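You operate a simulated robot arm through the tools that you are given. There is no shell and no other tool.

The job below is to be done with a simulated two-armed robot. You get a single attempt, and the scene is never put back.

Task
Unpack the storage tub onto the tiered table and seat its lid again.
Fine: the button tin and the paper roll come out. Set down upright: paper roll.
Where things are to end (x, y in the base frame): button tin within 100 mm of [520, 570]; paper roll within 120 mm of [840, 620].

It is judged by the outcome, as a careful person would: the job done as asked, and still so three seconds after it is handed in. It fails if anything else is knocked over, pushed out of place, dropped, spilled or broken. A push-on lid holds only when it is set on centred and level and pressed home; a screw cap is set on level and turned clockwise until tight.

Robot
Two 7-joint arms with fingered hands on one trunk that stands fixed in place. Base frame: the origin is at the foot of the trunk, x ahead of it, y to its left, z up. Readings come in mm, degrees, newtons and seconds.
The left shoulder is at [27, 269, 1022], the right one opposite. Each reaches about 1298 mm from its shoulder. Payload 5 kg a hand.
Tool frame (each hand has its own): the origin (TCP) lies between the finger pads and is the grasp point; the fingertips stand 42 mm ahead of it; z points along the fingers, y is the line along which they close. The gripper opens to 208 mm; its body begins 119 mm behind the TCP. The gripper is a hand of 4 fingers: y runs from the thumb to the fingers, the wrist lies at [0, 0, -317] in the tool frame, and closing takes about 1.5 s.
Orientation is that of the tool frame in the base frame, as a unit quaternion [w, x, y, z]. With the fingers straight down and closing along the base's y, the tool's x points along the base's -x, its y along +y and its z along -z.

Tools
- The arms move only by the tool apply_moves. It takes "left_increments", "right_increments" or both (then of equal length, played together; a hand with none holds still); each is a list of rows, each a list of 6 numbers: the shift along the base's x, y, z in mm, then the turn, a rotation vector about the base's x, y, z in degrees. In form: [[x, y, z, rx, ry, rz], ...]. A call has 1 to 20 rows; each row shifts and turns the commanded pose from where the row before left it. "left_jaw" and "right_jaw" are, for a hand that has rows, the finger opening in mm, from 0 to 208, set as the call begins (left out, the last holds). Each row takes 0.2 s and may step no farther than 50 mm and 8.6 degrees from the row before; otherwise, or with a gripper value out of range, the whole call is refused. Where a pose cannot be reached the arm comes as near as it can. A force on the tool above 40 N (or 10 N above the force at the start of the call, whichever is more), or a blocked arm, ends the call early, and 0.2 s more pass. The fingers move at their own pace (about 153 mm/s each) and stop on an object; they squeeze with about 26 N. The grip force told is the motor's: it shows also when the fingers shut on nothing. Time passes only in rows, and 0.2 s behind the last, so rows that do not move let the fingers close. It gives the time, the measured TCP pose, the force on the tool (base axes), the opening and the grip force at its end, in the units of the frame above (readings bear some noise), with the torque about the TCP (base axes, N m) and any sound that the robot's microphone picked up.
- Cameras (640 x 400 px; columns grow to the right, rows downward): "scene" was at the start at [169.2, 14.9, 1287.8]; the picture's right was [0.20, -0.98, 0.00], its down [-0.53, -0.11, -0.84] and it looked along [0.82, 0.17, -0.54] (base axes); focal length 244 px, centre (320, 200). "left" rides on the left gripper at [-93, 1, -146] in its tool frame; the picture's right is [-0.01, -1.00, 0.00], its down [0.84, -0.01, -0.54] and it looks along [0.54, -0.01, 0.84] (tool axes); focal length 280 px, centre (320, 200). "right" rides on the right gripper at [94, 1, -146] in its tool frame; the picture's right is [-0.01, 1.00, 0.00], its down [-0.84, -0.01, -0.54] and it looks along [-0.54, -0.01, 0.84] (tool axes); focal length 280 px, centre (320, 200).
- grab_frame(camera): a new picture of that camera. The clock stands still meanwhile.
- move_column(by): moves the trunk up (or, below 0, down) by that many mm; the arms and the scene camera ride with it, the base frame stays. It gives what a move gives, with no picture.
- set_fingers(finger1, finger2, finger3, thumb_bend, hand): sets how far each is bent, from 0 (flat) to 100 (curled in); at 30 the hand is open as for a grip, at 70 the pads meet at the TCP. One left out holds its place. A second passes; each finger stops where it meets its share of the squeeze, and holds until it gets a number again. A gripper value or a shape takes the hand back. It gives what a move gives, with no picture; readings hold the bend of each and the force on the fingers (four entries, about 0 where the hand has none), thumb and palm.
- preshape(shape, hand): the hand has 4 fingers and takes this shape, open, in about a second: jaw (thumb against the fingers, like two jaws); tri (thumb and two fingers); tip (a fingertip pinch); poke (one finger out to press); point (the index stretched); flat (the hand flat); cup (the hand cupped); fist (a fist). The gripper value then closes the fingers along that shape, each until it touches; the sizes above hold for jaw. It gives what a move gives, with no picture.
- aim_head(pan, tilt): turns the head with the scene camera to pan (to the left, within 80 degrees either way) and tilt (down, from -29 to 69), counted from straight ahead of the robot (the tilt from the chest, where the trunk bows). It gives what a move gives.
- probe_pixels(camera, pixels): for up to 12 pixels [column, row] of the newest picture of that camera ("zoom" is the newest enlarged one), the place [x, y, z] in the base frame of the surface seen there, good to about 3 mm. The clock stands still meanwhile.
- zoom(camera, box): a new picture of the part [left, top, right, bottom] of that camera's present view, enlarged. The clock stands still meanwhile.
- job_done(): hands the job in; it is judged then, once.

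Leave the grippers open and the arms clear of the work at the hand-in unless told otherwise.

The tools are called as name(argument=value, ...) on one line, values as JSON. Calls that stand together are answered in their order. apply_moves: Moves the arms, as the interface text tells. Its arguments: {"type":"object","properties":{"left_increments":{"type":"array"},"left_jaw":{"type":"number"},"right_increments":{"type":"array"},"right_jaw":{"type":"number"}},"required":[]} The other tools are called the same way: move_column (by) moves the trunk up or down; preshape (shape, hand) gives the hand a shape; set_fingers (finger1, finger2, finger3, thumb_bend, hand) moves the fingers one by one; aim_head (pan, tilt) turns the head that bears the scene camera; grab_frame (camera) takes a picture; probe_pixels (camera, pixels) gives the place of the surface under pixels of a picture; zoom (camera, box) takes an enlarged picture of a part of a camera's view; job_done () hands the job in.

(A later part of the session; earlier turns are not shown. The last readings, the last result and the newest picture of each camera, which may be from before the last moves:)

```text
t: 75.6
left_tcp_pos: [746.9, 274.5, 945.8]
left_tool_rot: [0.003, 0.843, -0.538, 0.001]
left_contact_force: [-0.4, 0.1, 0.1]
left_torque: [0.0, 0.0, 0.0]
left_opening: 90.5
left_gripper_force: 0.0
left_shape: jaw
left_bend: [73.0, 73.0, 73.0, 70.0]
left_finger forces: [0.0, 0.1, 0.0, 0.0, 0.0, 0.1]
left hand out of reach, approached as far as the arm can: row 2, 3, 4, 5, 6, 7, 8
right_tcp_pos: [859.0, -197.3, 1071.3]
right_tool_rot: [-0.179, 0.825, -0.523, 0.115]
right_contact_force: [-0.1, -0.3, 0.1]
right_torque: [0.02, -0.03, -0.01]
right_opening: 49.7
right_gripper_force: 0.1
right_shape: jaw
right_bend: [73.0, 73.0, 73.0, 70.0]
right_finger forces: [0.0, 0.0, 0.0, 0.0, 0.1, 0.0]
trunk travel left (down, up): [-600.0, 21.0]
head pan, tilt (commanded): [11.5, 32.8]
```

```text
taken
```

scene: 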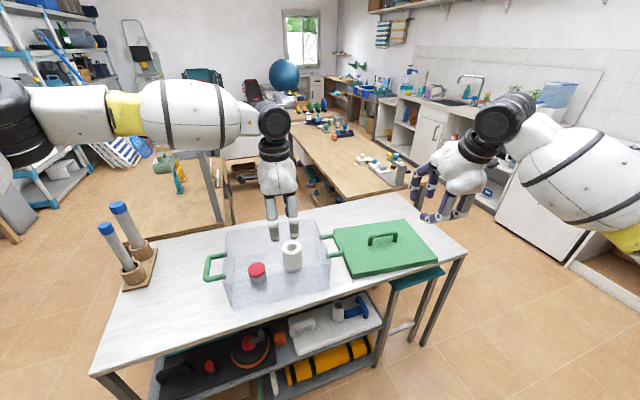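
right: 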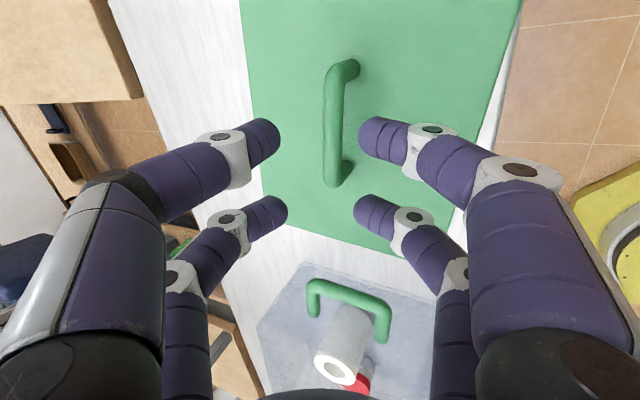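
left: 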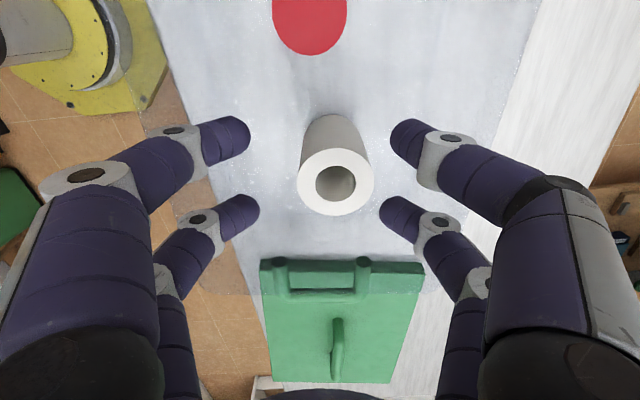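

Going lower made the left reach shorter: at z 946 it stops at (747, 274). The data suggest a vertical hand reaches further when the shoulder is well below the wrist. I'll retract the left hand up and left, lift the right hand too, and then lower the trunk in stages.

apply_moves(left_increments=[[0, 0, 25, 0, 0, 0], [0, 0, 25, 0, 0, 0], [0, 0, 25, 0, 0, 0], [-12, 22, 20, 0, 0, 0], [-12, 22, 20, 0, 0, 0], [-12, 22, 20, 0, 0, 0], [-12, 22, 20, 0, 0, 0], [-12, 22, 20, 0, 0, 0], [-12, 22, 20, 0, 0, 0], [-12, 22, 20, 0, 0, 0], [-12, 22, 20, 0, 0, 0], [-12, 22, 20, 0, 0, 0], [0, 0, 0, 0, 0, 0]], right_increments=[[-10, -10, 14, 0, 0, 0], [-10, -10, 14, 0, 0, 0], [-10, -10, 14, 0, 0, 0], [-10, -10, 14, 0, 0, 0], [-10, -10, 14, 0, 0, 0], [-10, -10, 14, 0, 0, 0], [-10, -10, 14, 0, 0, 0], [-10, -10, 14, 0, 0, 0], [-10, -10, 14, 0, 0, 0], [-10, -10, 14, 0, 0, 0], [-10, 0, 0, 0, 0, 0], [-10, 0, 0, 0, 0, 0], [0, 0, 0, 0, 0, 0]])

move_column(by=-150)

```text
t: 78.4
left_tcp_pos: [640.3, 474.2, 1197.1]
left_tool_rot: [0.002, 0.843, -0.538, 0.0]
left_contact_force: [0.9, -0.2, -0.5]
left_torque: [-0.02, 0.06, -0.03]
left_opening: 90.6
left_gripper_force: 0.0
left_shape: jaw
left_bend: [73.0, 73.0, 73.0, 70.0]
left_finger forces: [0.1, 0.1, 0.1, 0.0, 0.1, 0.0]
right_tcp_pos: [740.2, -295.8, 1210.6]
right_tool_rot: [-0.179, 0.826, -0.523, 0.114]
right_contact_force: [0.6, 0.2, -0.2]
right_torque: [0.05, 0.06, 0.02]
right_opening: 49.7
right_gripper_force: 0.2
right_shape: jaw
right_bend: [73.0, 73.0, 73.0, 70.0]
right_finger forces: [0.0, 0.0, 0.1, 0.0, 0.0, 0.0]
trunk travel left (down, up): [-600.0, 21.0]
head pan, tilt (commanded): [11.5, 32.8]
```

```text
t: 80.2
left_tcp_pos: [639.7, 472.2, 1052.4]
left_tool_rot: [0.002, 0.843, -0.538, 0.0]
left_contact_force: [0.1, -0.4, 1.0]
left_torque: [0.01, -0.05, -0.04]
left_opening: 90.4
left_gripper_force: 0.2
left_shape: jaw
left_bend: [73.0, 73.0, 73.0, 70.0]
left_finger forces: [0.0, 0.1, 0.0, 0.0, 0.0, 0.0]
right_tcp_pos: [739.4, -296.6, 1063.9]
right_tool_rot: [-0.18, 0.825, -0.524, 0.114]
right_contact_force: [-0.7, 0.5, -0.1]
right_torque: [-0.01, -0.04, 0.01]
right_opening: 49.7
right_gripper_force: 0.1
right_shape: jaw
right_bend: [73.0, 73.0, 73.0, 70.0]
right_finger forces: [0.1, 0.0, 0.1, 0.1, 0.0, 0.0]
trunk travel left (down, up): [-450.0, 171.0]
head pan, tilt (commanded): [11.5, 32.8]
```

Both hands rode down safely. I'll raise both another 150 mm and lower the trunk another 150 mm.

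apply_moves(left_increments=[[0, 0, 25, 0, 0, 0], [0, 0, 25, 0, 0, 0], [0, 0, 25, 0, 0, 0], [0, 0, 25, 0, 0, 0], [0, 0, 25, 0, 0, 0], [0, 0, 25, 0, 0, 0], [0, 0, 0, 0, 0, 0]], right_increments=[[0, 0, 25, 0, 0, 0], [0, 0, 25, 0, 0, 0], [0, 0, 25, 0, 0, 0], [0, 0, 25, 0, 0, 0], [0, 0, 25, 0, 0, 0], [0, 0, 25, 0, 0, 0], [0, 0, 0, 0, 0, 0]])

move_column(by=-150)

grab_frame(camera="scene")

```text
t: 81.8
left_tcp_pos: [643.1, 473.2, 1200.0]
left_tool_rot: [0.002, 0.843, -0.538, 0.0]
left_contact_force: [0.1, -0.3, 0.2]
left_torque: [0.02, 0.08, 0.02]
left_opening: 90.4
left_gripper_force: 0.0
left_shape: jaw
left_bend: [73.0, 73.0, 73.0, 70.0]
left_finger forces: [0.0, 0.0, 0.1, 0.0, 0.1, 0.0]
right_tcp_pos: [739.3, -297.6, 1211.9]
right_tool_rot: [-0.177, 0.825, -0.525, 0.114]
right_contact_force: [1.2, 0.0, -0.5]
right_torque: [-0.02, 0.03, 0.03]
right_opening: 49.5
right_gripper_force: 0.1
right_shape: jaw
right_bend: [73.0, 73.0, 73.0, 70.0]
right_finger forces: [0.0, 0.0, 0.0, 0.0, 0.0, 0.0]
trunk travel left (down, up): [-450.0, 171.0]
head pan, tilt (commanded): [11.5, 32.8]
```

```text
t: 83.5
left_tcp_pos: [638.0, 472.9, 1053.4]
left_tool_rot: [0.002, 0.843, -0.538, 0.001]
left_contact_force: [0.0, 0.1, 0.2]
left_torque: [0.02, -0.02, -0.03]
left_opening: 90.3
left_gripper_force: 0.0
left_shape: jaw
left_bend: [73.0, 73.0, 73.0, 70.0]
left_finger forces: [0.1, 0.1, 0.1, 0.0, 0.1, 0.1]
right_tcp_pos: [738.7, -296.6, 1064.0]
right_tool_rot: [-0.179, 0.825, -0.523, 0.114]
right_contact_force: [-0.2, 0.0, 0.8]
right_torque: [0.0, -0.03, 0.01]
right_opening: 49.5
right_gripper_force: 0.2
right_shape: jaw
right_bend: [73.0, 73.0, 73.0, 70.0]
right_finger forces: [0.0, 0.0, 0.0, 0.1, 0.1, 0.1]
trunk travel left (down, up): [-300.0, 321.0]
head pan, tilt (commanded): [11.5, 32.8]
```

```text
taken
```

scene: 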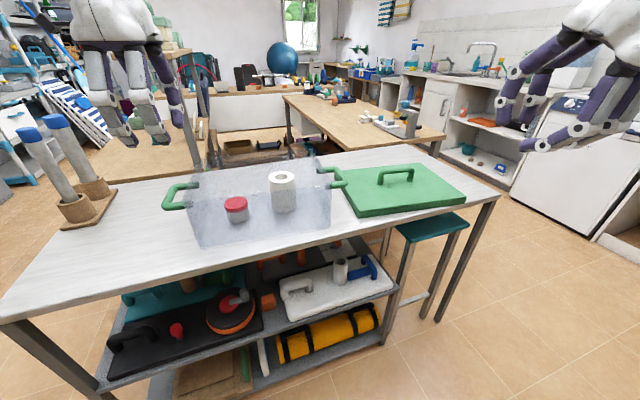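

The shoulder is now at z ≈ 922. I'll try the left hand above the roll at (775, 244), z ≈ 960.

apply_moves(left_increments=[[17.1, -28.6, 0, 0, 0, 0], [17.1, -28.6, 0, 0, 0, 0], [17.1, -28.6, -10, 0, 0, 0], [17.1, -28.6, -15, 0, 0, 0], [17.1, -28.6, -15, 0, 0, 0], [17.1, -28.6, -15, 0, 0, 0], [17.1, -28.6, -15, 0, 0, 0], [17.1, -28.6, -15, 0, 0, 0], [0, 0, 0, 0, 0, 0]])

grab_frame(camera="left")

grab_frame(camera="scene")

```text
t: 85.5
left_tcp_pos: [745.1, 290.4, 972.0]
left_tool_rot: [0.001, 0.843, -0.537, -0.001]
left_contact_force: [0.4, 0.3, -0.4]
left_torque: [-0.01, 0.0, 0.0]
left_opening: 90.1
left_gripper_force: 0.1
left_shape: jaw
left_bend: [73.0, 73.0, 73.0, 70.0]
left_finger forces: [0.0, 0.0, 0.0, 0.1, 0.0, 0.0]
left hand out of reach, approached as far as the arm can: row 7, 8
right_tcp_pos: [740.2, -296.5, 1061.6]
right_tool_rot: [-0.178, 0.825, -0.523, 0.115]
right_contact_force: [-1.0, 0.1, -0.5]
right_torque: [0.0, 0.02, -0.03]
right_opening: 49.5
right_gripper_force: 0.0
right_shape: jaw
right_bend: [73.0, 73.0, 73.0, 70.0]
right_finger forces: [0.0, 0.0, 0.1, 0.0, 0.1, 0.0]
trunk travel left (down, up): [-300.0, 321.0]
head pan, tilt (commanded): [11.5, 32.8]
```

```text
taken
```

left: 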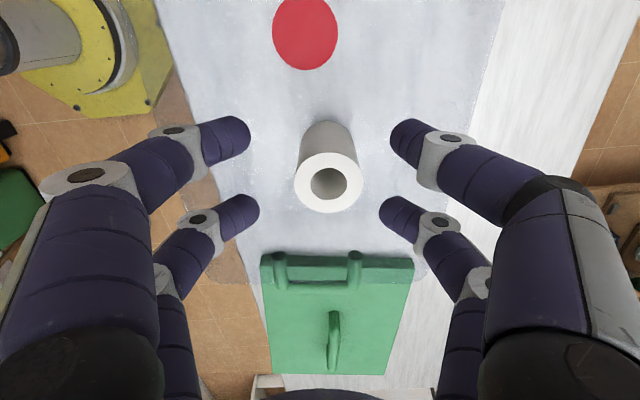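

```text
taken
```

scene: 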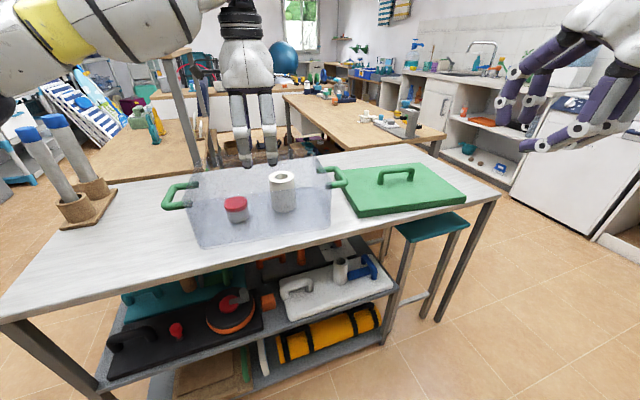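

The left arm still stops near x ≈ 745 regardless of trunk height, so the turned yaw is probably what limits it. For the roll I can close along the tub's long side instead, gripping high above the rim. I'll rise a little, turn back to yaw about 113°, and try again.

apply_moves(left_increments=[[-5, 10, 15, 0, 0, 0], [-5, 10, 15, 0, 0, 0], [0, 0, 0, 0, 0, -8.4], [0, 0, 0, 0, 0, -8.4], [0, 0, 0, 0, 0, -8.4], [0, 0, 0, 0, 0, -8.4], [0, 0, 0, 0, 0, -8.4], [0, 0, 0, 0, 0, -8.4], [0, 0, 0, 0, 0, -8.4], [0, 0, 0, 0, 0, -8.4], [0, 0, 0, 0, 0, -8.4], [0, 0, 0, 0, 0, -8.4], [0, 0, 0, 0, 0, -8], [8, -14, 0, 0, 0, 0], [8, -14, 0, 0, 0, 0], [8, -14, 0, 0, 0, 0], [8, -14, 0, 0, 0, 0], [8, -10, 0, 0, 0, 0], [0, 0, 0, 0, 0, 0]])

grab_frame(camera="left")

grab_frame(camera="scene")

```text
t: 89.5
left_tcp_pos: [738.3, 292.6, 992.7]
left_tool_rot: [-0.001, -0.199, 0.98, 0.001]
left_contact_force: [1.1, -0.7, 0.0]
left_torque: [-0.03, 0.0, 0.01]
left_opening: 90.1
left_gripper_force: 0.1
left_shape: jaw
left_bend: [73.0, 73.0, 73.0, 70.0]
left_finger forces: [0.0, 0.0, 0.0, 0.1, 0.0, 0.1]
left hand out of reach, approached as far as the arm can: row 14, 15, 16, 17, 18
right_tcp_pos: [740.7, -297.4, 1061.0]
right_tool_rot: [-0.179, 0.825, -0.524, 0.115]
right_contact_force: [0.2, 0.2, -0.3]
right_torque: [0.0, 0.0, -0.01]
right_opening: 49.5
right_gripper_force: 0.1
right_shape: jaw
right_bend: [73.0, 73.0, 73.0, 70.0]
right_finger forces: [0.0, 0.0, 0.1, 0.0, 0.1, 0.0]
trunk travel left (down, up): [-300.0, 321.0]
head pan, tilt (commanded): [11.5, 32.8]
```

```text
taken
```

left: 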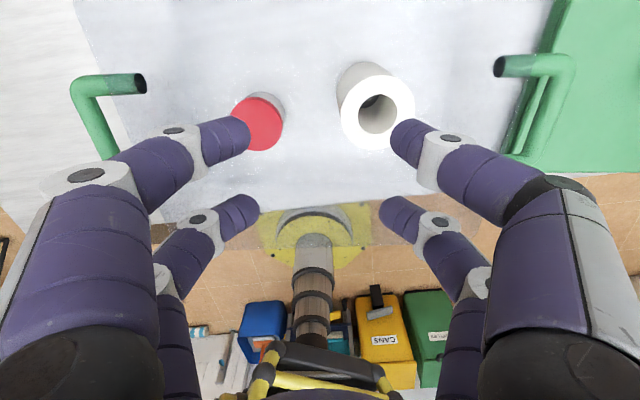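

```text
taken
```

scene: 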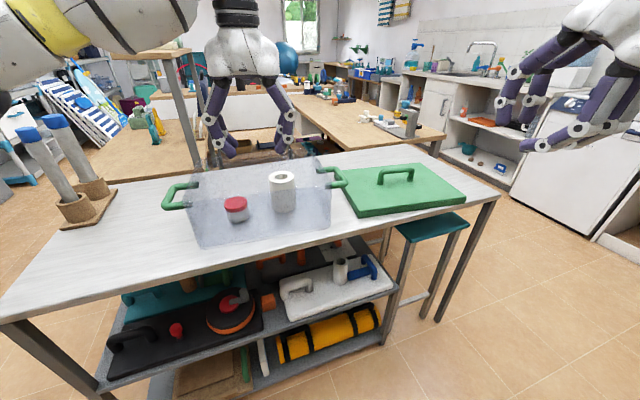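

The limit is the same at this yaw, so it isn't the yaw: the left wrist can't swing right of straight ahead of its shoulder (wrist y ≈ 270–290). The tin at (694, 352) is on the good side, so I'll take it first. For the roll, leaning the wrist left should work later. I'll turn to yaw 205° and move above the tin.

apply_moves(left_increments=[[-4, 6, 1, 0, 0, 8.4], [-4, 6, 1, 0, 0, 8.4], [-4, 6, 1, 0, 0, 8.4], [-4, 6, 1, 0, 0, 8.4], [-4, 6, 1, 0, 0, 8.4], [-4, 6, 1, 0, 0, 8.4], [-4, 6, 1, 0, 0, 8.4], [-4, 6, 0, 0, 0, 8.4], [-4, 6, 0, 0, 0, 8.4], [-4, 5, 0, 0, 0, 8.4], [-3.5, 0, 0, 0, 0, 8], [0, 0, 0, 0, 0, 0]])

grab_frame(camera="left")

grab_frame(camera="scene")

```text
t: 92.1
left_tcp_pos: [692.7, 354.5, 1002.2]
left_tool_rot: [0.002, 0.843, -0.537, 0.0]
left_contact_force: [-0.4, 0.3, -0.2]
left_torque: [-0.01, 0.0, -0.02]
left_opening: 90.3
left_gripper_force: 0.1
left_shape: jaw
left_bend: [73.0, 73.0, 73.0, 70.0]
left_finger forces: [0.1, 0.0, 0.0, 0.0, 0.0, 0.1]
right_tcp_pos: [739.4, -297.1, 1062.4]
right_tool_rot: [-0.178, 0.825, -0.524, 0.114]
right_contact_force: [-0.4, -0.3, -0.1]
right_torque: [0.03, -0.02, -0.02]
right_opening: 49.8
right_gripper_force: 0.1
right_shape: jaw
right_bend: [73.0, 73.0, 73.0, 70.0]
right_finger forces: [0.1, 0.0, 0.1, 0.0, 0.0, 0.0]
trunk travel left (down, up): [-300.0, 321.0]
head pan, tilt (commanded): [11.5, 32.8]
```

```text
taken
```

left: 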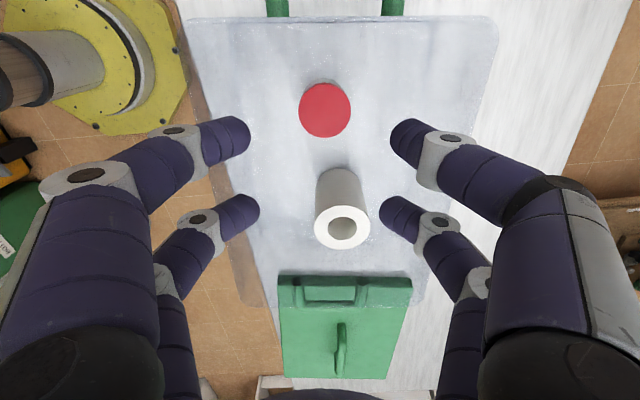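

```text
taken
```

scene: 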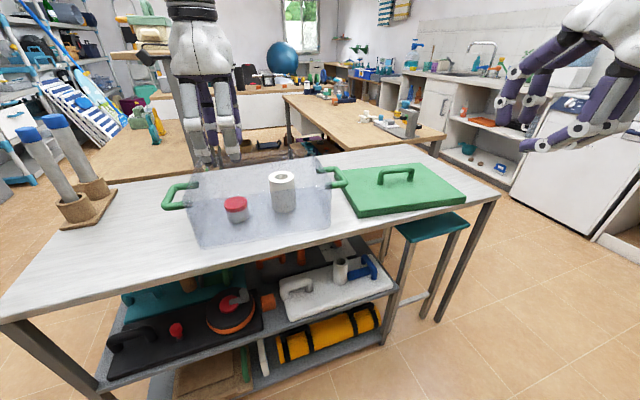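

I'm above the tin, which shows at (325, 110). I'll probe the tin's edges and the tub rim in this view.

probe_pixels(camera="left", pixels=[[303, 110], [347, 110], [325, 86], [325, 134], [325, 110], [192, 30], [494, 40], [300, 20], [420, 22], [200, 90], [488, 100], [342, 225]])

zoom(camera="left", box=[170, 0, 510, 210])

```text
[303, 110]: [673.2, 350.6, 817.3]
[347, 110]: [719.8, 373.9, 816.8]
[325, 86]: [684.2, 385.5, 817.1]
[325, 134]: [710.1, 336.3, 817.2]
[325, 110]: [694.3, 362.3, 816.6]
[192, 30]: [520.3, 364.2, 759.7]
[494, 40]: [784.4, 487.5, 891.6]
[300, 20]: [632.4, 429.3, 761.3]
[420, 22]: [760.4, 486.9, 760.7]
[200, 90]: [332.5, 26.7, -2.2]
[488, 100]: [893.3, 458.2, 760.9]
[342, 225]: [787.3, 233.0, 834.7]
```

```text
1.88 times, centred on (340, 105) of left
```

zoom: 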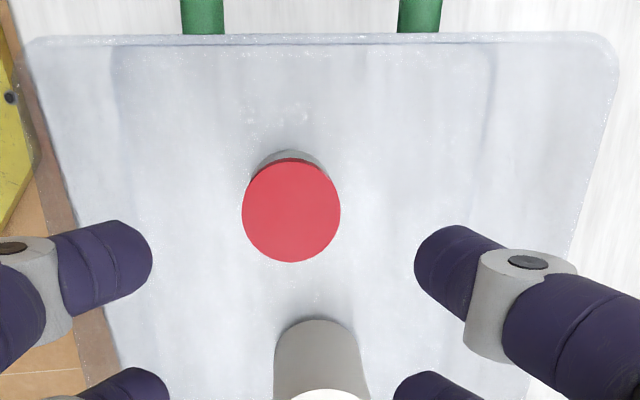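

The hand camera puts the tin's centre at about (697, 361), 9 mm off the earlier scene estimate. I'll cross-check with the scene camera from its present height.

zoom(camera="scene", box=[160, 150, 360, 260])

```text
3.20 times, centred on (260, 205) of scene
```

zoom: 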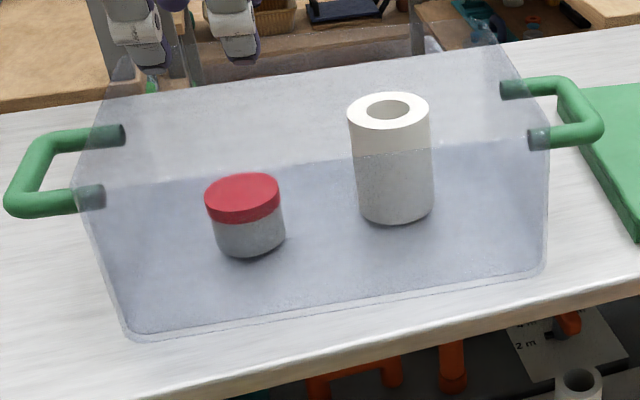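

probe_pixels(camera="zoom", pixels=[[242, 192], [208, 198], [278, 190], [242, 175], [246, 212], [248, 245], [388, 98], [351, 112], [427, 110], [390, 125], [393, 190], [395, 218]])

probe_pixels(camera="zoom", pixels=[[80, 150], [300, 170], [520, 120], [130, 330], [545, 265], [110, 60], [495, 48], [90, 195], [540, 140], [330, 300], [115, 135], [515, 88]])

```text
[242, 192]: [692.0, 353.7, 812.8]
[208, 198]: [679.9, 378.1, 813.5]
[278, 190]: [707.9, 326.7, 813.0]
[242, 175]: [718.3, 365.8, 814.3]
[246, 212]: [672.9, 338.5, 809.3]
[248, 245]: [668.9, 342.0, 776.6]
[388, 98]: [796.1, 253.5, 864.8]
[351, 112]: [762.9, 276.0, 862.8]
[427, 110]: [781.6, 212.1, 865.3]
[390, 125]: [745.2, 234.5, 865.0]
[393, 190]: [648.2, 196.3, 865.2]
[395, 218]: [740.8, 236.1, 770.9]
```

```text
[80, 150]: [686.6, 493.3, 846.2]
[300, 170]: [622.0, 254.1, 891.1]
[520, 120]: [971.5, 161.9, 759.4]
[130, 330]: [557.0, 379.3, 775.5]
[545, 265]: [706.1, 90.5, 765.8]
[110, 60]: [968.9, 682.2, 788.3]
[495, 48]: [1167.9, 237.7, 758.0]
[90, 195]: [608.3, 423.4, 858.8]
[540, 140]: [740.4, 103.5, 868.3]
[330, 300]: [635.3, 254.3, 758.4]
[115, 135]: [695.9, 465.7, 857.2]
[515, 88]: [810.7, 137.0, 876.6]
```

The scene camera again gives (694.5, 352.4) for the tin and (771, 244) for the roll. I'll probe the roll's top ring and the lid handle in the hand camera view to see whether that view carries an offset.

probe_pixels(camera="left", pixels=[[318, 228], [366, 228], [342, 246], [342, 209], [322, 216], [362, 216], [341, 330], [341, 368], [290, 285], [400, 285], [385, 5], [280, 5]])

probe_pixels(camera="scene", pixels=[[395, 170], [379, 184], [412, 179], [350, 212], [465, 196], [330, 170], [420, 163]])

```text
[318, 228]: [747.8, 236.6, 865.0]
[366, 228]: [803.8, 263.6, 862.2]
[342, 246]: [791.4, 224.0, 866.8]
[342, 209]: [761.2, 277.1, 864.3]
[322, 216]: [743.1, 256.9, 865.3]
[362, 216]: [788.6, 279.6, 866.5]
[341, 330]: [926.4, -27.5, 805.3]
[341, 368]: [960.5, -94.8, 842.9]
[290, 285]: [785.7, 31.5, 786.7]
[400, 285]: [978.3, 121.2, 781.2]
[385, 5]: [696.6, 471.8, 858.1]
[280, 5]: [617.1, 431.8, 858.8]
```

```text
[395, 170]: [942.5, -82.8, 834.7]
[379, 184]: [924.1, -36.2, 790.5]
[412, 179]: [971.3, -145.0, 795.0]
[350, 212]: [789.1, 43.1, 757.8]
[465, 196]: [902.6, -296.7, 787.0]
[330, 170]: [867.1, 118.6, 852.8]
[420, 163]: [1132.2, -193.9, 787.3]
```

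The hand-camera view reads about 7 mm off the scene view, so I'll use the mean: tin at about (695.5, 356.7). The walls leave roughly 12 mm to the front fingers and 30 mm to the thumb. I'll set the opening to 80 mm, centre over the tin, and descend to z ≈ 850, watching for contact.

apply_moves(left_increments=[[2.8, 2.2, 0, 0, 0, 0], [0, 0, 0, 0, 0, 0], [0, 0, -20, 0, 0, 0], [0, 0, -20, 0, 0, 0], [0, 0, -20, 0, 0, 0], [0, 0, -20, 0, 0, 0], [0, 0, -20, 0, 0, 0], [0, 0, -20, 0, 0, 0], [0, 0, -16, 0, 0, 0], [0, 0, -16, 0, 0, 0], [0, 0, 0, 0, 0, 0]], left_jaw=80)

grab_frame(camera="left")

zoom(camera="scene", box=[140, 80, 340, 260])

```text
t: 94.5
left_tcp_pos: [696.7, 357.3, 850.1]
left_tool_rot: [0.001, 0.843, -0.538, 0.001]
left_contact_force: [-0.1, -0.3, 0.1]
left_torque: [-0.01, 0.04, 0.01]
left_opening: 80.7
left_gripper_force: 0.0
left_shape: jaw
left_bend: [73.0, 73.0, 73.0, 70.0]
left_finger forces: [0.0, 0.0, 0.0, 0.0, 0.1, 0.0]
right_tcp_pos: [740.2, -296.3, 1061.9]
right_tool_rot: [-0.179, 0.825, -0.524, 0.115]
right_contact_force: [0.3, 0.1, -0.1]
right_torque: [0.0, 0.0, 0.0]
right_opening: 49.6
right_gripper_force: 0.0
right_shape: jaw
right_bend: [73.0, 73.0, 73.0, 70.0]
right_finger forces: [0.0, 0.0, 0.0, 0.0, 0.1, 0.0]
trunk travel left (down, up): [-300.0, 321.0]
head pan, tilt (commanded): [11.5, 32.8]
```

```text
taken
```

left: 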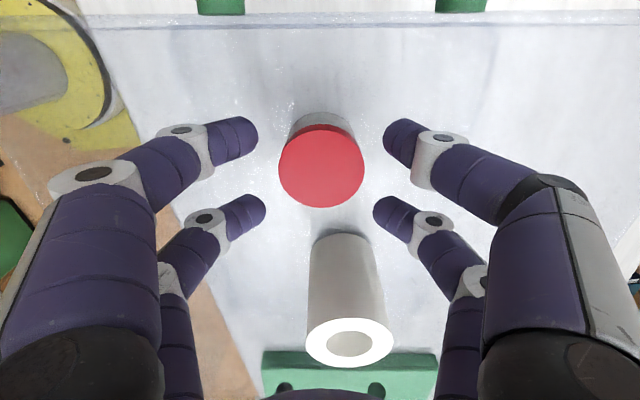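

```text
2.22 times, centred on (240, 170) of scene
```

zoom: 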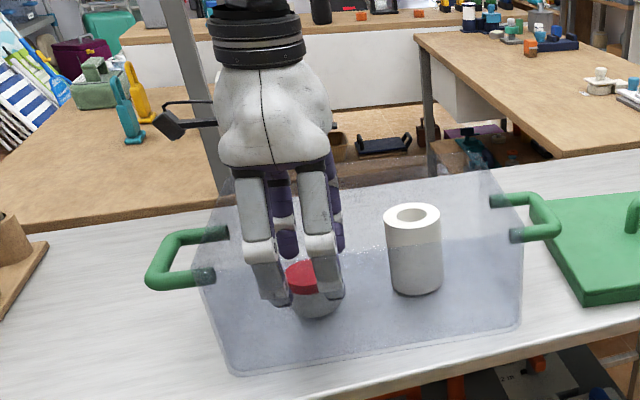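

The tin sits centred between the finger pairs at (321, 167), with no contact. I'll nudge 2 mm and descend the last 40 mm slowly, watching for wall contact.

apply_moves(left_increments=[[-1, 2, -6, 0, 0, 0], [0, 0, -7, 0, 0, 0], [0, 0, -7, 0, 0, 0], [0, 0, -7, 0, 0, 0], [0, 0, 0, 0, 0, 0]])

zoom(camera="scene", box=[180, 130, 300, 250])

```text
t: 95.7
left_tcp_pos: [695.8, 357.8, 822.9]
left_tool_rot: [0.002, 0.843, -0.538, 0.0]
left_contact_force: [0.0, 0.7, 0.9]
left_torque: [0.01, 0.02, 0.0]
left_opening: 80.5
left_gripper_force: 0.1
left_shape: jaw
left_bend: [73.0, 73.0, 73.0, 70.0]
left_finger forces: [0.0, 0.0, 0.0, 0.0, 0.0, 0.0]
right_tcp_pos: [739.7, -296.6, 1061.9]
right_tool_rot: [-0.178, 0.825, -0.524, 0.114]
right_contact_force: [-0.2, 0.0, 0.5]
right_torque: [-0.02, 0.0, 0.0]
right_opening: 49.7
right_gripper_force: 0.1
right_shape: jaw
right_bend: [73.0, 73.0, 73.0, 70.0]
right_finger forces: [0.0, 0.0, 0.0, 0.0, 0.0, 0.0]
trunk travel left (down, up): [-300.0, 321.0]
head pan, tilt (commanded): [11.5, 32.8]
```

```text
3.33 times, centred on (240, 190) of scene
```

zoom: 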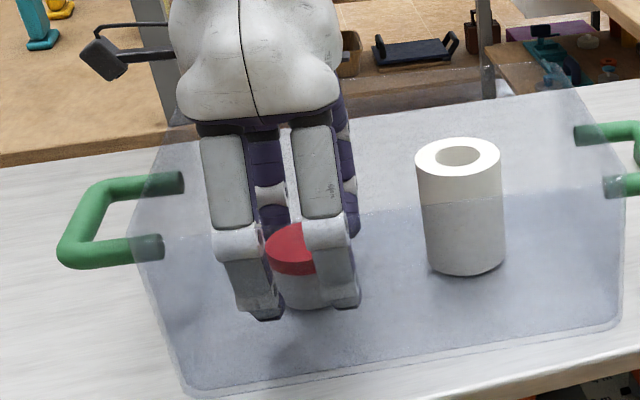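

No contact yet. I'll go down 11 mm more to z ≈ 812, leaving the tips about 8 mm above the tub floor.

apply_moves(left_increments=[[0, 0, -6, 0, 0, 0], [0, 0, -5, 0, 0, 0], [0, 0, 0, 0, 0, 0]])

grab_frame(camera="left")

```text
t: 96.5
left_tcp_pos: [694.6, 358.1, 811.9]
left_tool_rot: [0.002, 0.843, -0.538, 0.0]
left_contact_force: [0.1, 0.2, 0.7]
left_torque: [0.03, -0.06, 0.0]
left_opening: 80.4
left_gripper_force: 0.1
left_shape: jaw
left_bend: [73.0, 73.0, 73.0, 70.0]
left_finger forces: [0.0, 0.0, 0.0, 0.0, 0.0, 0.0]
right_tcp_pos: [738.7, -295.9, 1061.5]
right_tool_rot: [-0.179, 0.825, -0.524, 0.114]
right_contact_force: [0.0, -0.6, 1.3]
right_torque: [-0.03, -0.02, -0.05]
right_opening: 49.6
right_gripper_force: 0.2
right_shape: jaw
right_bend: [73.0, 73.0, 73.0, 70.0]
right_finger forces: [0.0, 0.1, 0.0, 0.0, 0.0, 0.0]
trunk travel left (down, up): [-300.0, 321.0]
head pan, tilt (commanded): [11.5, 32.8]
```

```text
taken
```

left: 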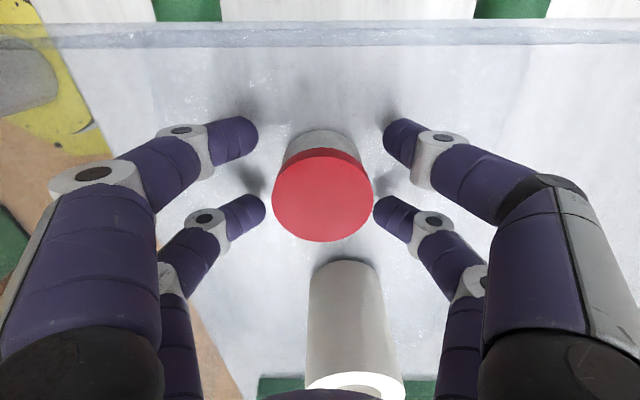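

The tin is centred between the four fingertips at (323, 200). I'll close the left fingers now.

apply_moves(left_increments=[[0, 0, 0, 0, 0, 0], [0, 0, 0, 0, 0, 0], [0, 0, 0, 0, 0, 0], [0, 0, 0, 0, 0, 0], [0, 0, 0, 0, 0, 0], [0, 0, 0, 0, 0, 0], [0, 0, 0, 0, 0, 0]], left_jaw=0)

grab_frame(camera="left")

zoom(camera="scene", box=[180, 130, 300, 250])

```text
t: 98.1
left_tcp_pos: [694.8, 357.7, 811.6]
left_tool_rot: [0.002, 0.843, -0.538, 0.0]
left_contact_force: [0.2, -0.6, 0.7]
left_torque: [0.0, 0.03, -0.04]
left_opening: 23.2
left_gripper_force: 25.9
left_shape: jaw
left_bend: [72.0, 72.0, 72.0, 71.0]
left_finger forces: [28.0, 23.4, 23.8, 0.0, 19.0, 0.0]
right_tcp_pos: [738.9, -296.4, 1061.3]
right_tool_rot: [-0.178, 0.825, -0.524, 0.114]
right_contact_force: [-0.2, 0.2, -0.6]
right_torque: [0.03, 0.01, -0.01]
right_opening: 49.4
right_gripper_force: 0.1
right_shape: jaw
right_bend: [73.0, 73.0, 73.0, 70.0]
right_finger forces: [0.1, 0.1, 0.0, 0.0, 0.1, 0.0]
trunk travel left (down, up): [-300.0, 321.0]
head pan, tilt (commanded): [11.5, 32.8]
```

```text
taken
```

left: 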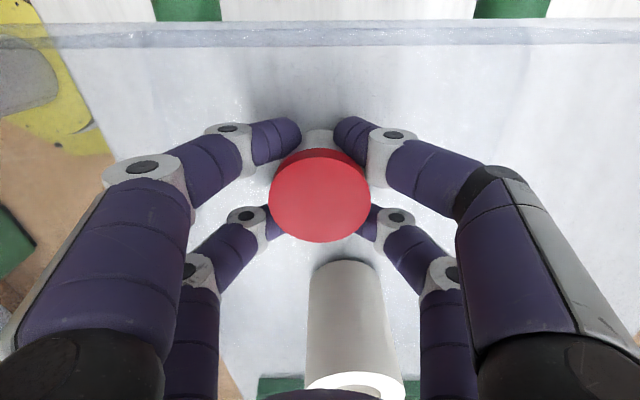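

```text
3.33 times, centred on (240, 190) of scene
```

zoom: 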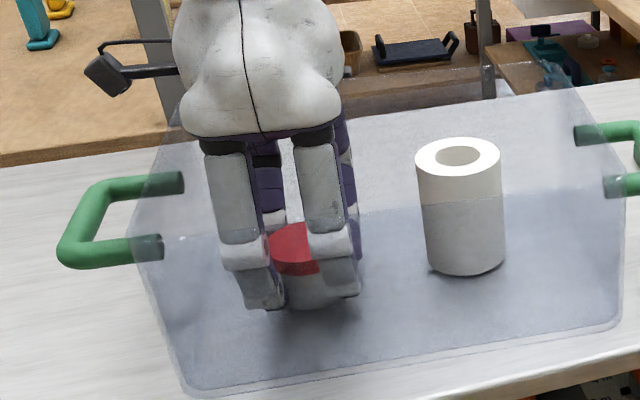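

The tin is held: finger forces are 28, 23 and 24 N, the thumb 19 N, and the tips cradle the body below the red lid. I'll lift slowly and check.

apply_moves(left_increments=[[0, 0, 6, 0, 0, 0], [0, 0, 8, 0, 0, 0], [0, 0, 10, 0, 0, 0], [0, 0, 10, 0, 0, 0], [0, 0, 0, 0, 0, 0]])

grab_frame(camera="left")

zoom(camera="scene", box=[180, 130, 300, 250])

```text
t: 99.3
left_tcp_pos: [695.6, 358.6, 845.2]
left_tool_rot: [0.001, 0.843, -0.538, -0.001]
left_contact_force: [-0.3, 0.4, -1.0]
left_torque: [-0.01, 0.02, -0.02]
left_opening: 23.1
left_gripper_force: 25.9
left_shape: jaw
left_bend: [72.0, 72.0, 72.0, 71.0]
left_finger forces: [28.1, 23.5, 24.0, 0.0, 19.2, 0.0]
right_tcp_pos: [739.8, -297.0, 1061.5]
right_tool_rot: [-0.178, 0.825, -0.524, 0.115]
right_contact_force: [-0.1, 0.1, 0.0]
right_torque: [0.0, 0.03, 0.01]
right_opening: 49.5
right_gripper_force: 0.1
right_shape: jaw
right_bend: [73.0, 73.0, 73.0, 70.0]
right_finger forces: [0.1, 0.0, 0.1, 0.1, 0.1, 0.1]
trunk travel left (down, up): [-300.0, 321.0]
head pan, tilt (commanded): [11.5, 32.8]
```

```text
taken
```

left: 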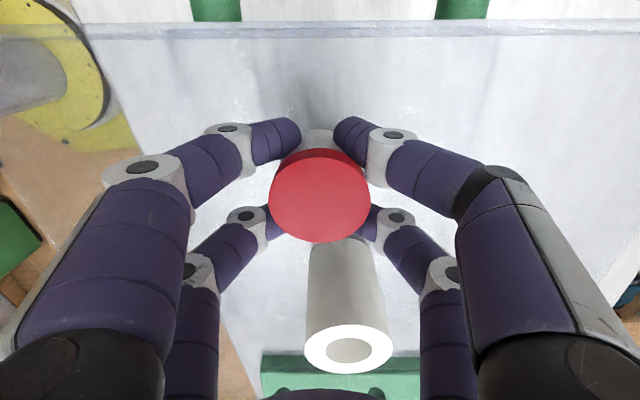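

```text
3.33 times, centred on (240, 190) of scene
```

zoom: 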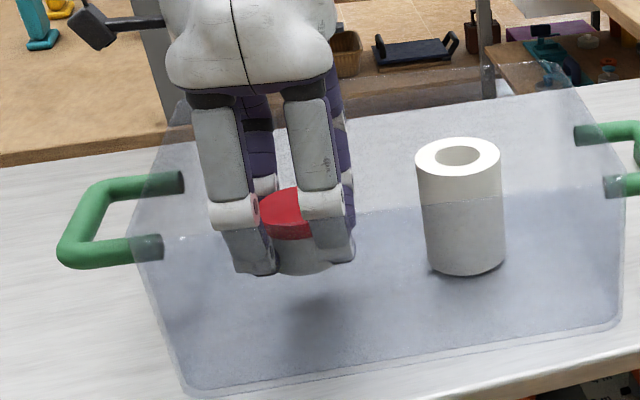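

The tin came up cleanly. I'll raise it well above the rim (bottom at about 915), then carry it left over the table to about (518, 575).

apply_moves(left_increments=[[0, 0, 20, 0, 0, 0], [0, 0, 20, 0, 0, 0], [0, 0, 20, 0, 0, 0], [0, 0, 20, 0, 0, 0], [0, 0, 20, 0, 0, 0], [0, 0, 20, 0, 0, 0], [-22.2, 27, 0, 0, 0, 0], [-22.2, 27, 0, 0, 0, 0], [-22.2, 27, 0, 0, 0, 0], [-22.2, 27, 0, 0, 0, 0], [-22.2, 27, 0, 0, 0, 0], [-22.2, 27, 0, 0, 0, 0], [-22.2, 27, 0, 0, 0, 0], [-22.2, 27.4, 0, 0, 0, 0], [0, 0, 0, 0, 0, 0]])

grab_frame(camera="scene")

grab_frame(camera="left")

```text
t: 102.5
left_tcp_pos: [518.8, 575.2, 967.6]
left_tool_rot: [0.002, 0.842, -0.539, 0.0]
left_contact_force: [-0.8, 0.0, -1.9]
left_torque: [-0.05, -0.04, 0.02]
left_opening: 22.9
left_gripper_force: 26.3
left_shape: jaw
left_bend: [72.0, 72.0, 72.0, 71.0]
left_finger forces: [28.5, 23.9, 25.8, 0.0, 20.6, 0.0]
right_tcp_pos: [740.4, -297.0, 1063.4]
right_tool_rot: [-0.178, 0.826, -0.523, 0.115]
right_contact_force: [-0.6, 0.8, 0.3]
right_torque: [0.01, -0.04, -0.02]
right_opening: 49.8
right_gripper_force: 0.0
right_shape: jaw
right_bend: [73.0, 73.0, 73.0, 70.0]
right_finger forces: [0.0, 0.0, 0.1, 0.0, 0.1, 0.1]
trunk travel left (down, up): [-300.0, 321.0]
head pan, tilt (commanded): [11.5, 32.8]
```

```text
taken
```

scene: 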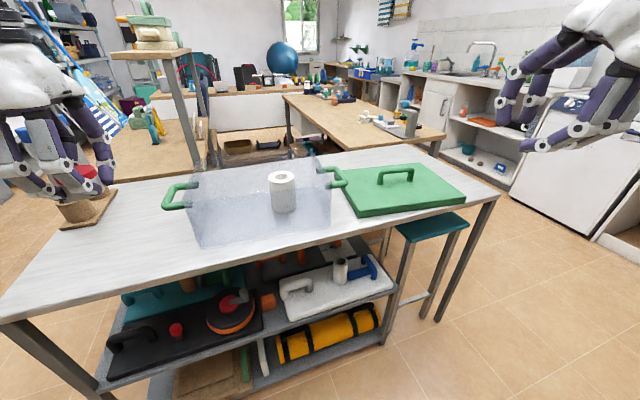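

```text
taken
```

left: 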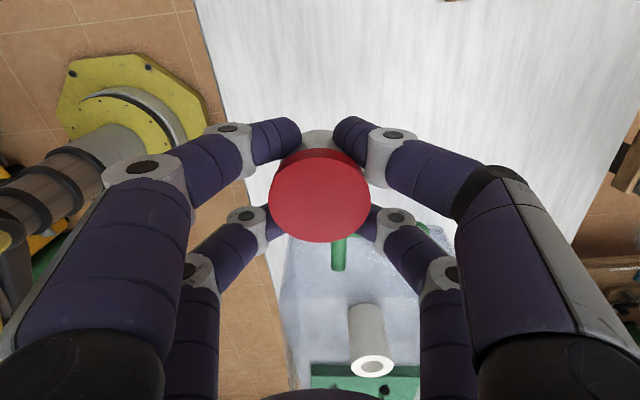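

The tin is over the clear table area, away from the tube stand. I'll lower it to just above the table and then feel for contact.

apply_moves(left_increments=[[0, 0, -20, 0, 0, 0], [0, 0, -20, 0, 0, 0], [0, 0, -20, 0, 0, 0], [0, 0, -20, 0, 0, 0], [0, 0, -20, 0, 0, 0], [0, 0, -20, 0, 0, 0], [0, 0, -15, 0, 0, 0], [0, 0, -10, 0, 0, 0], [0, 0, 0, 0, 0, 0]])

zoom(camera="scene", box=[0, 100, 180, 280])

```text
t: 104.5
left_tcp_pos: [518.4, 575.2, 820.2]
left_tool_rot: [0.001, 0.843, -0.538, 0.001]
left_contact_force: [1.1, -0.9, -1.0]
left_torque: [-0.01, 0.01, -0.06]
left_opening: 22.8
left_gripper_force: 26.1
left_shape: jaw
left_bend: [72.0, 72.0, 72.0, 71.0]
left_finger forces: [28.7, 24.2, 25.9, 0.1, 20.8, 0.0]
right_tcp_pos: [739.7, -296.0, 1062.2]
right_tool_rot: [-0.179, 0.825, -0.524, 0.114]
right_contact_force: [0.2, 0.9, 0.1]
right_torque: [0.02, 0.02, 0.01]
right_opening: 49.4
right_gripper_force: 0.0
right_shape: jaw
right_bend: [73.0, 73.0, 73.0, 70.0]
right_finger forces: [0.0, 0.0, 0.0, 0.0, 0.0, 0.1]
trunk travel left (down, up): [-300.0, 321.0]
head pan, tilt (commanded): [11.5, 32.8]
```

```text
2.22 times, centred on (90, 190) of scene
```

zoom: 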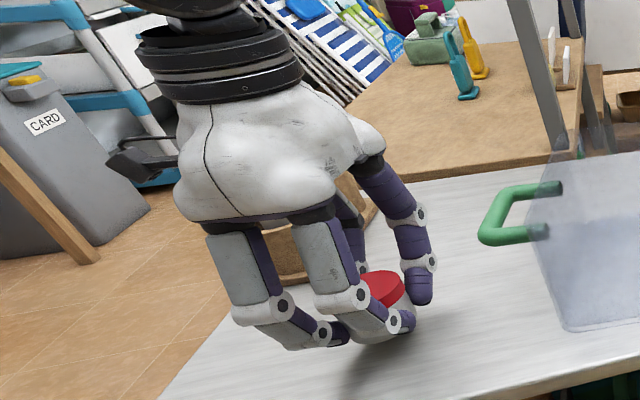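

The tin is close above the table. I'll lower in 3 mm steps to contact, expected near z 808.

apply_moves(left_increments=[[0, 0, -3, 0, 0, 0], [0, 0, -3, 0, 0, 0], [0, 0, -3, 0, 0, 0], [0, 0, -2, 0, 0, 0], [0, 0, 0, 0, 0, 0]])

```text
t: 105.7
left_tcp_pos: [518.6, 574.0, 808.1]
left_tool_rot: [0.002, 0.843, -0.538, 0.0]
left_contact_force: [0.5, 1.0, -0.9]
left_torque: [0.02, -0.04, 0.0]
left_opening: 23.0
left_gripper_force: 25.8
left_shape: jaw
left_bend: [72.0, 72.0, 72.0, 71.0]
left_finger forces: [28.8, 24.2, 25.8, 0.0, 20.9, 0.0]
right_tcp_pos: [739.7, -297.9, 1062.9]
right_tool_rot: [-0.179, 0.825, -0.524, 0.114]
right_contact_force: [0.6, 0.2, 0.5]
right_torque: [0.01, -0.02, -0.01]
right_opening: 49.7
right_gripper_force: 0.1
right_shape: jaw
right_bend: [73.0, 73.0, 73.0, 70.0]
right_finger forces: [0.1, 0.0, 0.0, 0.0, 0.0, 0.0]
trunk travel left (down, up): [-300.0, 321.0]
head pan, tilt (commanded): [11.5, 32.8]
```

There's no contact yet (z force still ≈ −1 N). I'll go on in 1.5–2 mm steps.

apply_moves(left_increments=[[0, 0, -2, 0, 0, 0], [0, 0, -1.5, 0, 0, 0], [0, 0, 0, 0, 0, 0]])

zoom(camera="scene", box=[80, 170, 140, 230])

```text
t: 106.5
left_tcp_pos: [518.6, 573.4, 806.2]
left_tool_rot: [0.002, 0.843, -0.538, 0.001]
left_contact_force: [0.0, 0.0, 1.2]
left_torque: [-0.04, 0.05, 0.0]
left_opening: 23.1
left_gripper_force: 26.3
left_shape: jaw
left_bend: [72.0, 72.0, 72.0, 71.0]
left_finger forces: [29.0, 24.5, 25.8, 0.1, 20.9, 0.0]
right_tcp_pos: [739.3, -296.2, 1063.1]
right_tool_rot: [-0.178, 0.825, -0.523, 0.115]
right_contact_force: [0.2, 0.3, 1.2]
right_torque: [-0.03, 0.04, -0.01]
right_opening: 49.5
right_gripper_force: 0.1
right_shape: jaw
right_bend: [73.0, 73.0, 73.0, 70.0]
right_finger forces: [0.0, 0.1, 0.1, 0.1, 0.1, 0.0]
trunk travel left (down, up): [-300.0, 321.0]
head pan, tilt (commanded): [11.5, 32.8]
```

```text
6.67 times, centred on (110, 200) of scene
```

zoom: 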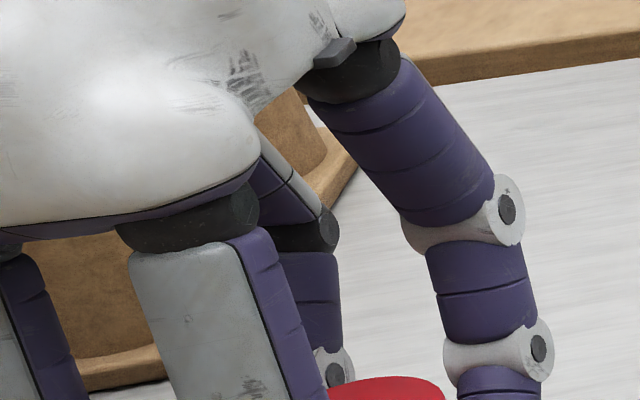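

The force has turned to +1.2 N, so the tin is on the table. I'll open the fingers to 95 mm and check that it stays put.

apply_moves(left_increments=[[0, 0, 0, 0, 0, 0], [0, 0, 0, 0, 0, 0], [0, 0, 0, 0, 0, 0], [0, 0, 0, 0, 0, 0], [0, 0, 0, 0, 0, 0], [0, 0, 0, 0, 0, 0]], left_jaw=95)

grab_frame(camera="left")

```text
t: 107.9
left_tcp_pos: [519.3, 574.9, 805.4]
left_tool_rot: [0.002, 0.843, -0.537, 0.0]
left_contact_force: [-0.2, 1.3, -0.3]
left_torque: [0.02, 0.03, 0.0]
left_opening: 93.9
left_gripper_force: 0.1
left_shape: jaw
left_bend: [73.0, 73.0, 73.0, 70.0]
left_finger forces: [0.0, 0.0, 0.0, 0.1, 0.1, 0.0]
right_tcp_pos: [739.6, -296.3, 1062.5]
right_tool_rot: [-0.179, 0.825, -0.523, 0.114]
right_contact_force: [0.4, -0.4, 0.4]
right_torque: [0.01, 0.0, -0.06]
right_opening: 50.0
right_gripper_force: 0.0
right_shape: jaw
right_bend: [73.0, 73.0, 73.0, 70.0]
right_finger forces: [0.0, 0.0, 0.1, 0.1, 0.0, 0.1]
trunk travel left (down, up): [-300.0, 321.0]
head pan, tilt (commanded): [11.5, 32.8]
```

```text
taken
```

left: 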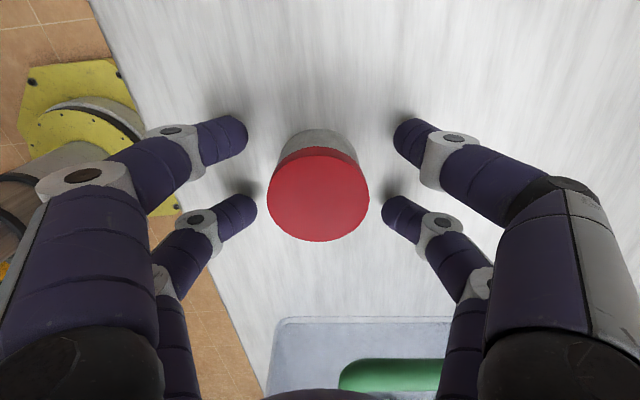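

The tin stands free between the open fingers. I'll rise straight up and check it.

apply_moves(left_increments=[[0, 0, 10, 0, 0, 0], [0, 0, 20, 0, 0, 0], [0, 0, 25, 0, 0, 0], [0, 0, 25, 0, 0, 0], [0, 0, 25, 0, 0, 0], [0, 0, 25, 0, 0, 0], [0, 0, 25, 0, 0, 0], [0, 0, 25, 0, 0, 0], [0, 0, 25, 0, 0, 0], [0, 0, 0, 0, 0, 0]])

grab_frame(camera="left")

grab_frame(camera="scene")

```text
t: 110.1
left_tcp_pos: [516.5, 577.6, 1010.3]
left_tool_rot: [0.002, 0.843, -0.538, 0.0]
left_contact_force: [0.1, -0.1, 0.1]
left_torque: [-0.01, -0.01, -0.02]
left_opening: 94.6
left_gripper_force: 0.1
left_shape: jaw
left_bend: [73.0, 73.0, 73.0, 70.0]
left_finger forces: [0.0, 0.0, 0.1, 0.0, 0.0, 0.1]
right_tcp_pos: [739.3, -296.9, 1062.5]
right_tool_rot: [-0.179, 0.825, -0.524, 0.114]
right_contact_force: [0.6, 0.9, -0.4]
right_torque: [0.02, 0.01, 0.02]
right_opening: 49.7
right_gripper_force: 0.1
right_shape: jaw
right_bend: [73.0, 73.0, 73.0, 70.0]
right_finger forces: [0.0, 0.1, 0.0, 0.1, 0.0, 0.1]
trunk travel left (down, up): [-300.0, 321.0]
head pan, tilt (commanded): [11.5, 32.8]
```

```text
taken
```

left: 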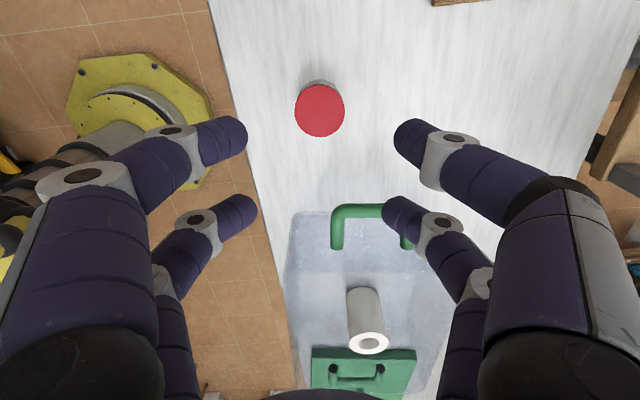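

```text
taken
```

scene: 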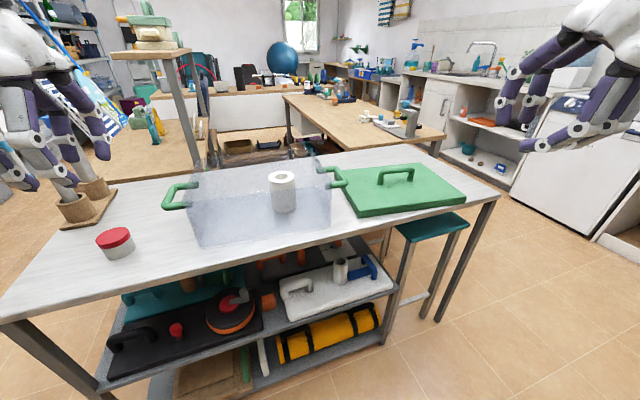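

The tin stands at (115, 242) in the scene view, at its target. Now for the roll: I'll lean the left wrist 20° to the left (closing axis unchanged) so the wrist stays on its good side, and go to a point above the roll.

apply_moves(left_increments=[[0, 0, 10, -6, -2.87, 0], [0, 0, 10, -6, -2.87, 0], [0, 0, 0, -6, -2.87, 0], [25.3, -32.1, -4, 0, 0, 0], [25.3, -32.1, -4, 0, 0, 0], [25.3, -32.1, -4, 0, 0, 0], [25.3, -32.1, -4, 0, 0, 0], [25.3, -32.1, -4, 0, 0, 0], [25.3, -32.1, -4, 0, 0, 0], [25.3, -32.1, -4, 0, 0, 0], [25.3, -32.1, -4, 0, 0, 0], [25.3, -32.1, -4, 0, 0, 0], [25.3, -32.1, -4, 0, 0, 0], [0, 0, 0, 0, 0, 0]])

grab_frame(camera="left")

grab_frame(camera="scene")

```text
t: 113.1
left_tcp_pos: [768.3, 252.7, 990.3]
left_tool_rot: [0.093, 0.83, -0.53, 0.147]
left_contact_force: [0.7, 0.5, 0.8]
left_torque: [0.0, 0.01, 0.03]
left_opening: 94.7
left_gripper_force: 0.0
left_shape: jaw
left_bend: [73.0, 73.0, 73.0, 70.0]
left_finger forces: [0.0, 0.0, 0.0, 0.1, 0.0, 0.0]
right_tcp_pos: [739.5, -296.4, 1063.1]
right_tool_rot: [-0.179, 0.826, -0.523, 0.114]
right_contact_force: [0.6, 0.6, 0.2]
right_torque: [0.01, 0.01, -0.01]
right_opening: 49.8
right_gripper_force: 0.0
right_shape: jaw
right_bend: [73.0, 73.0, 73.0, 70.0]
right_finger forces: [0.0, 0.1, 0.0, 0.0, 0.0, 0.0]
trunk travel left (down, up): [-300.0, 321.0]
head pan, tilt (commanded): [11.5, 32.8]
```

```text
taken
```

left: 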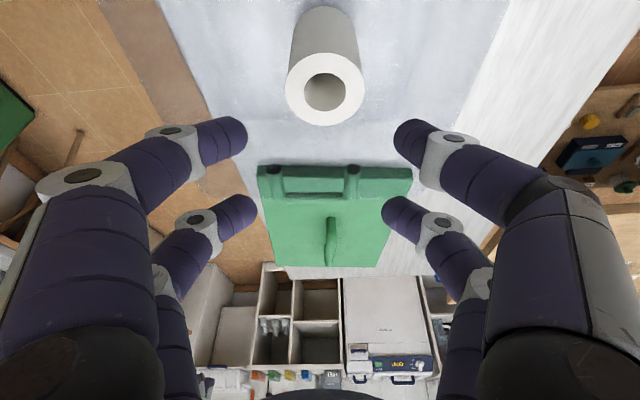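

```text
taken
```

scene: 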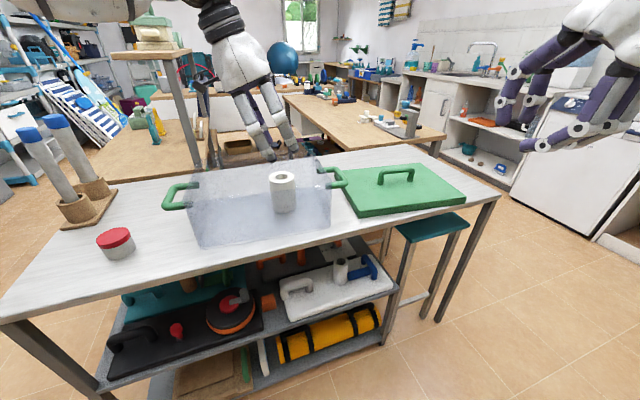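

The pose is reached. The roll's top ring shows at (325, 90). I'll probe it to centre the grasp.

probe_pixels(camera="left", pixels=[[290, 90], [360, 88], [325, 121], [325, 62], [300, 65], [350, 62], [300, 113], [350, 112], [326, 30]])

zoom(camera="scene", box=[180, 120, 360, 250])

```text
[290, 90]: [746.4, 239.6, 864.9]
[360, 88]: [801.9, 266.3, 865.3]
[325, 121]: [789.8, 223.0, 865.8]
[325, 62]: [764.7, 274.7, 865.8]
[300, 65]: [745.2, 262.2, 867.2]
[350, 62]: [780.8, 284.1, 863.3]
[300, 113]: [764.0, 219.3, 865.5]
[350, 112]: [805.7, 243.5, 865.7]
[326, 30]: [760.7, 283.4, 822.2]
```

```text
3.08 times, centred on (270, 185) of scene
```

zoom: 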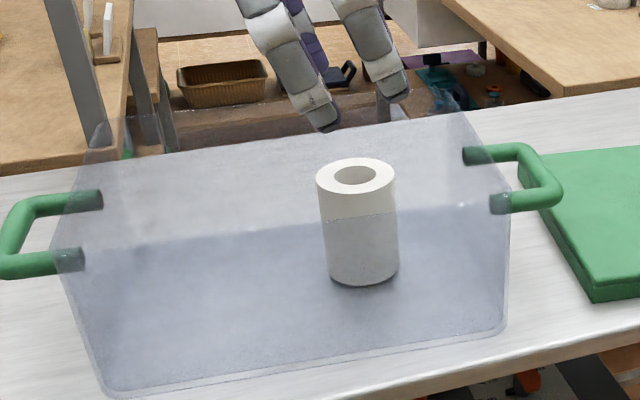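

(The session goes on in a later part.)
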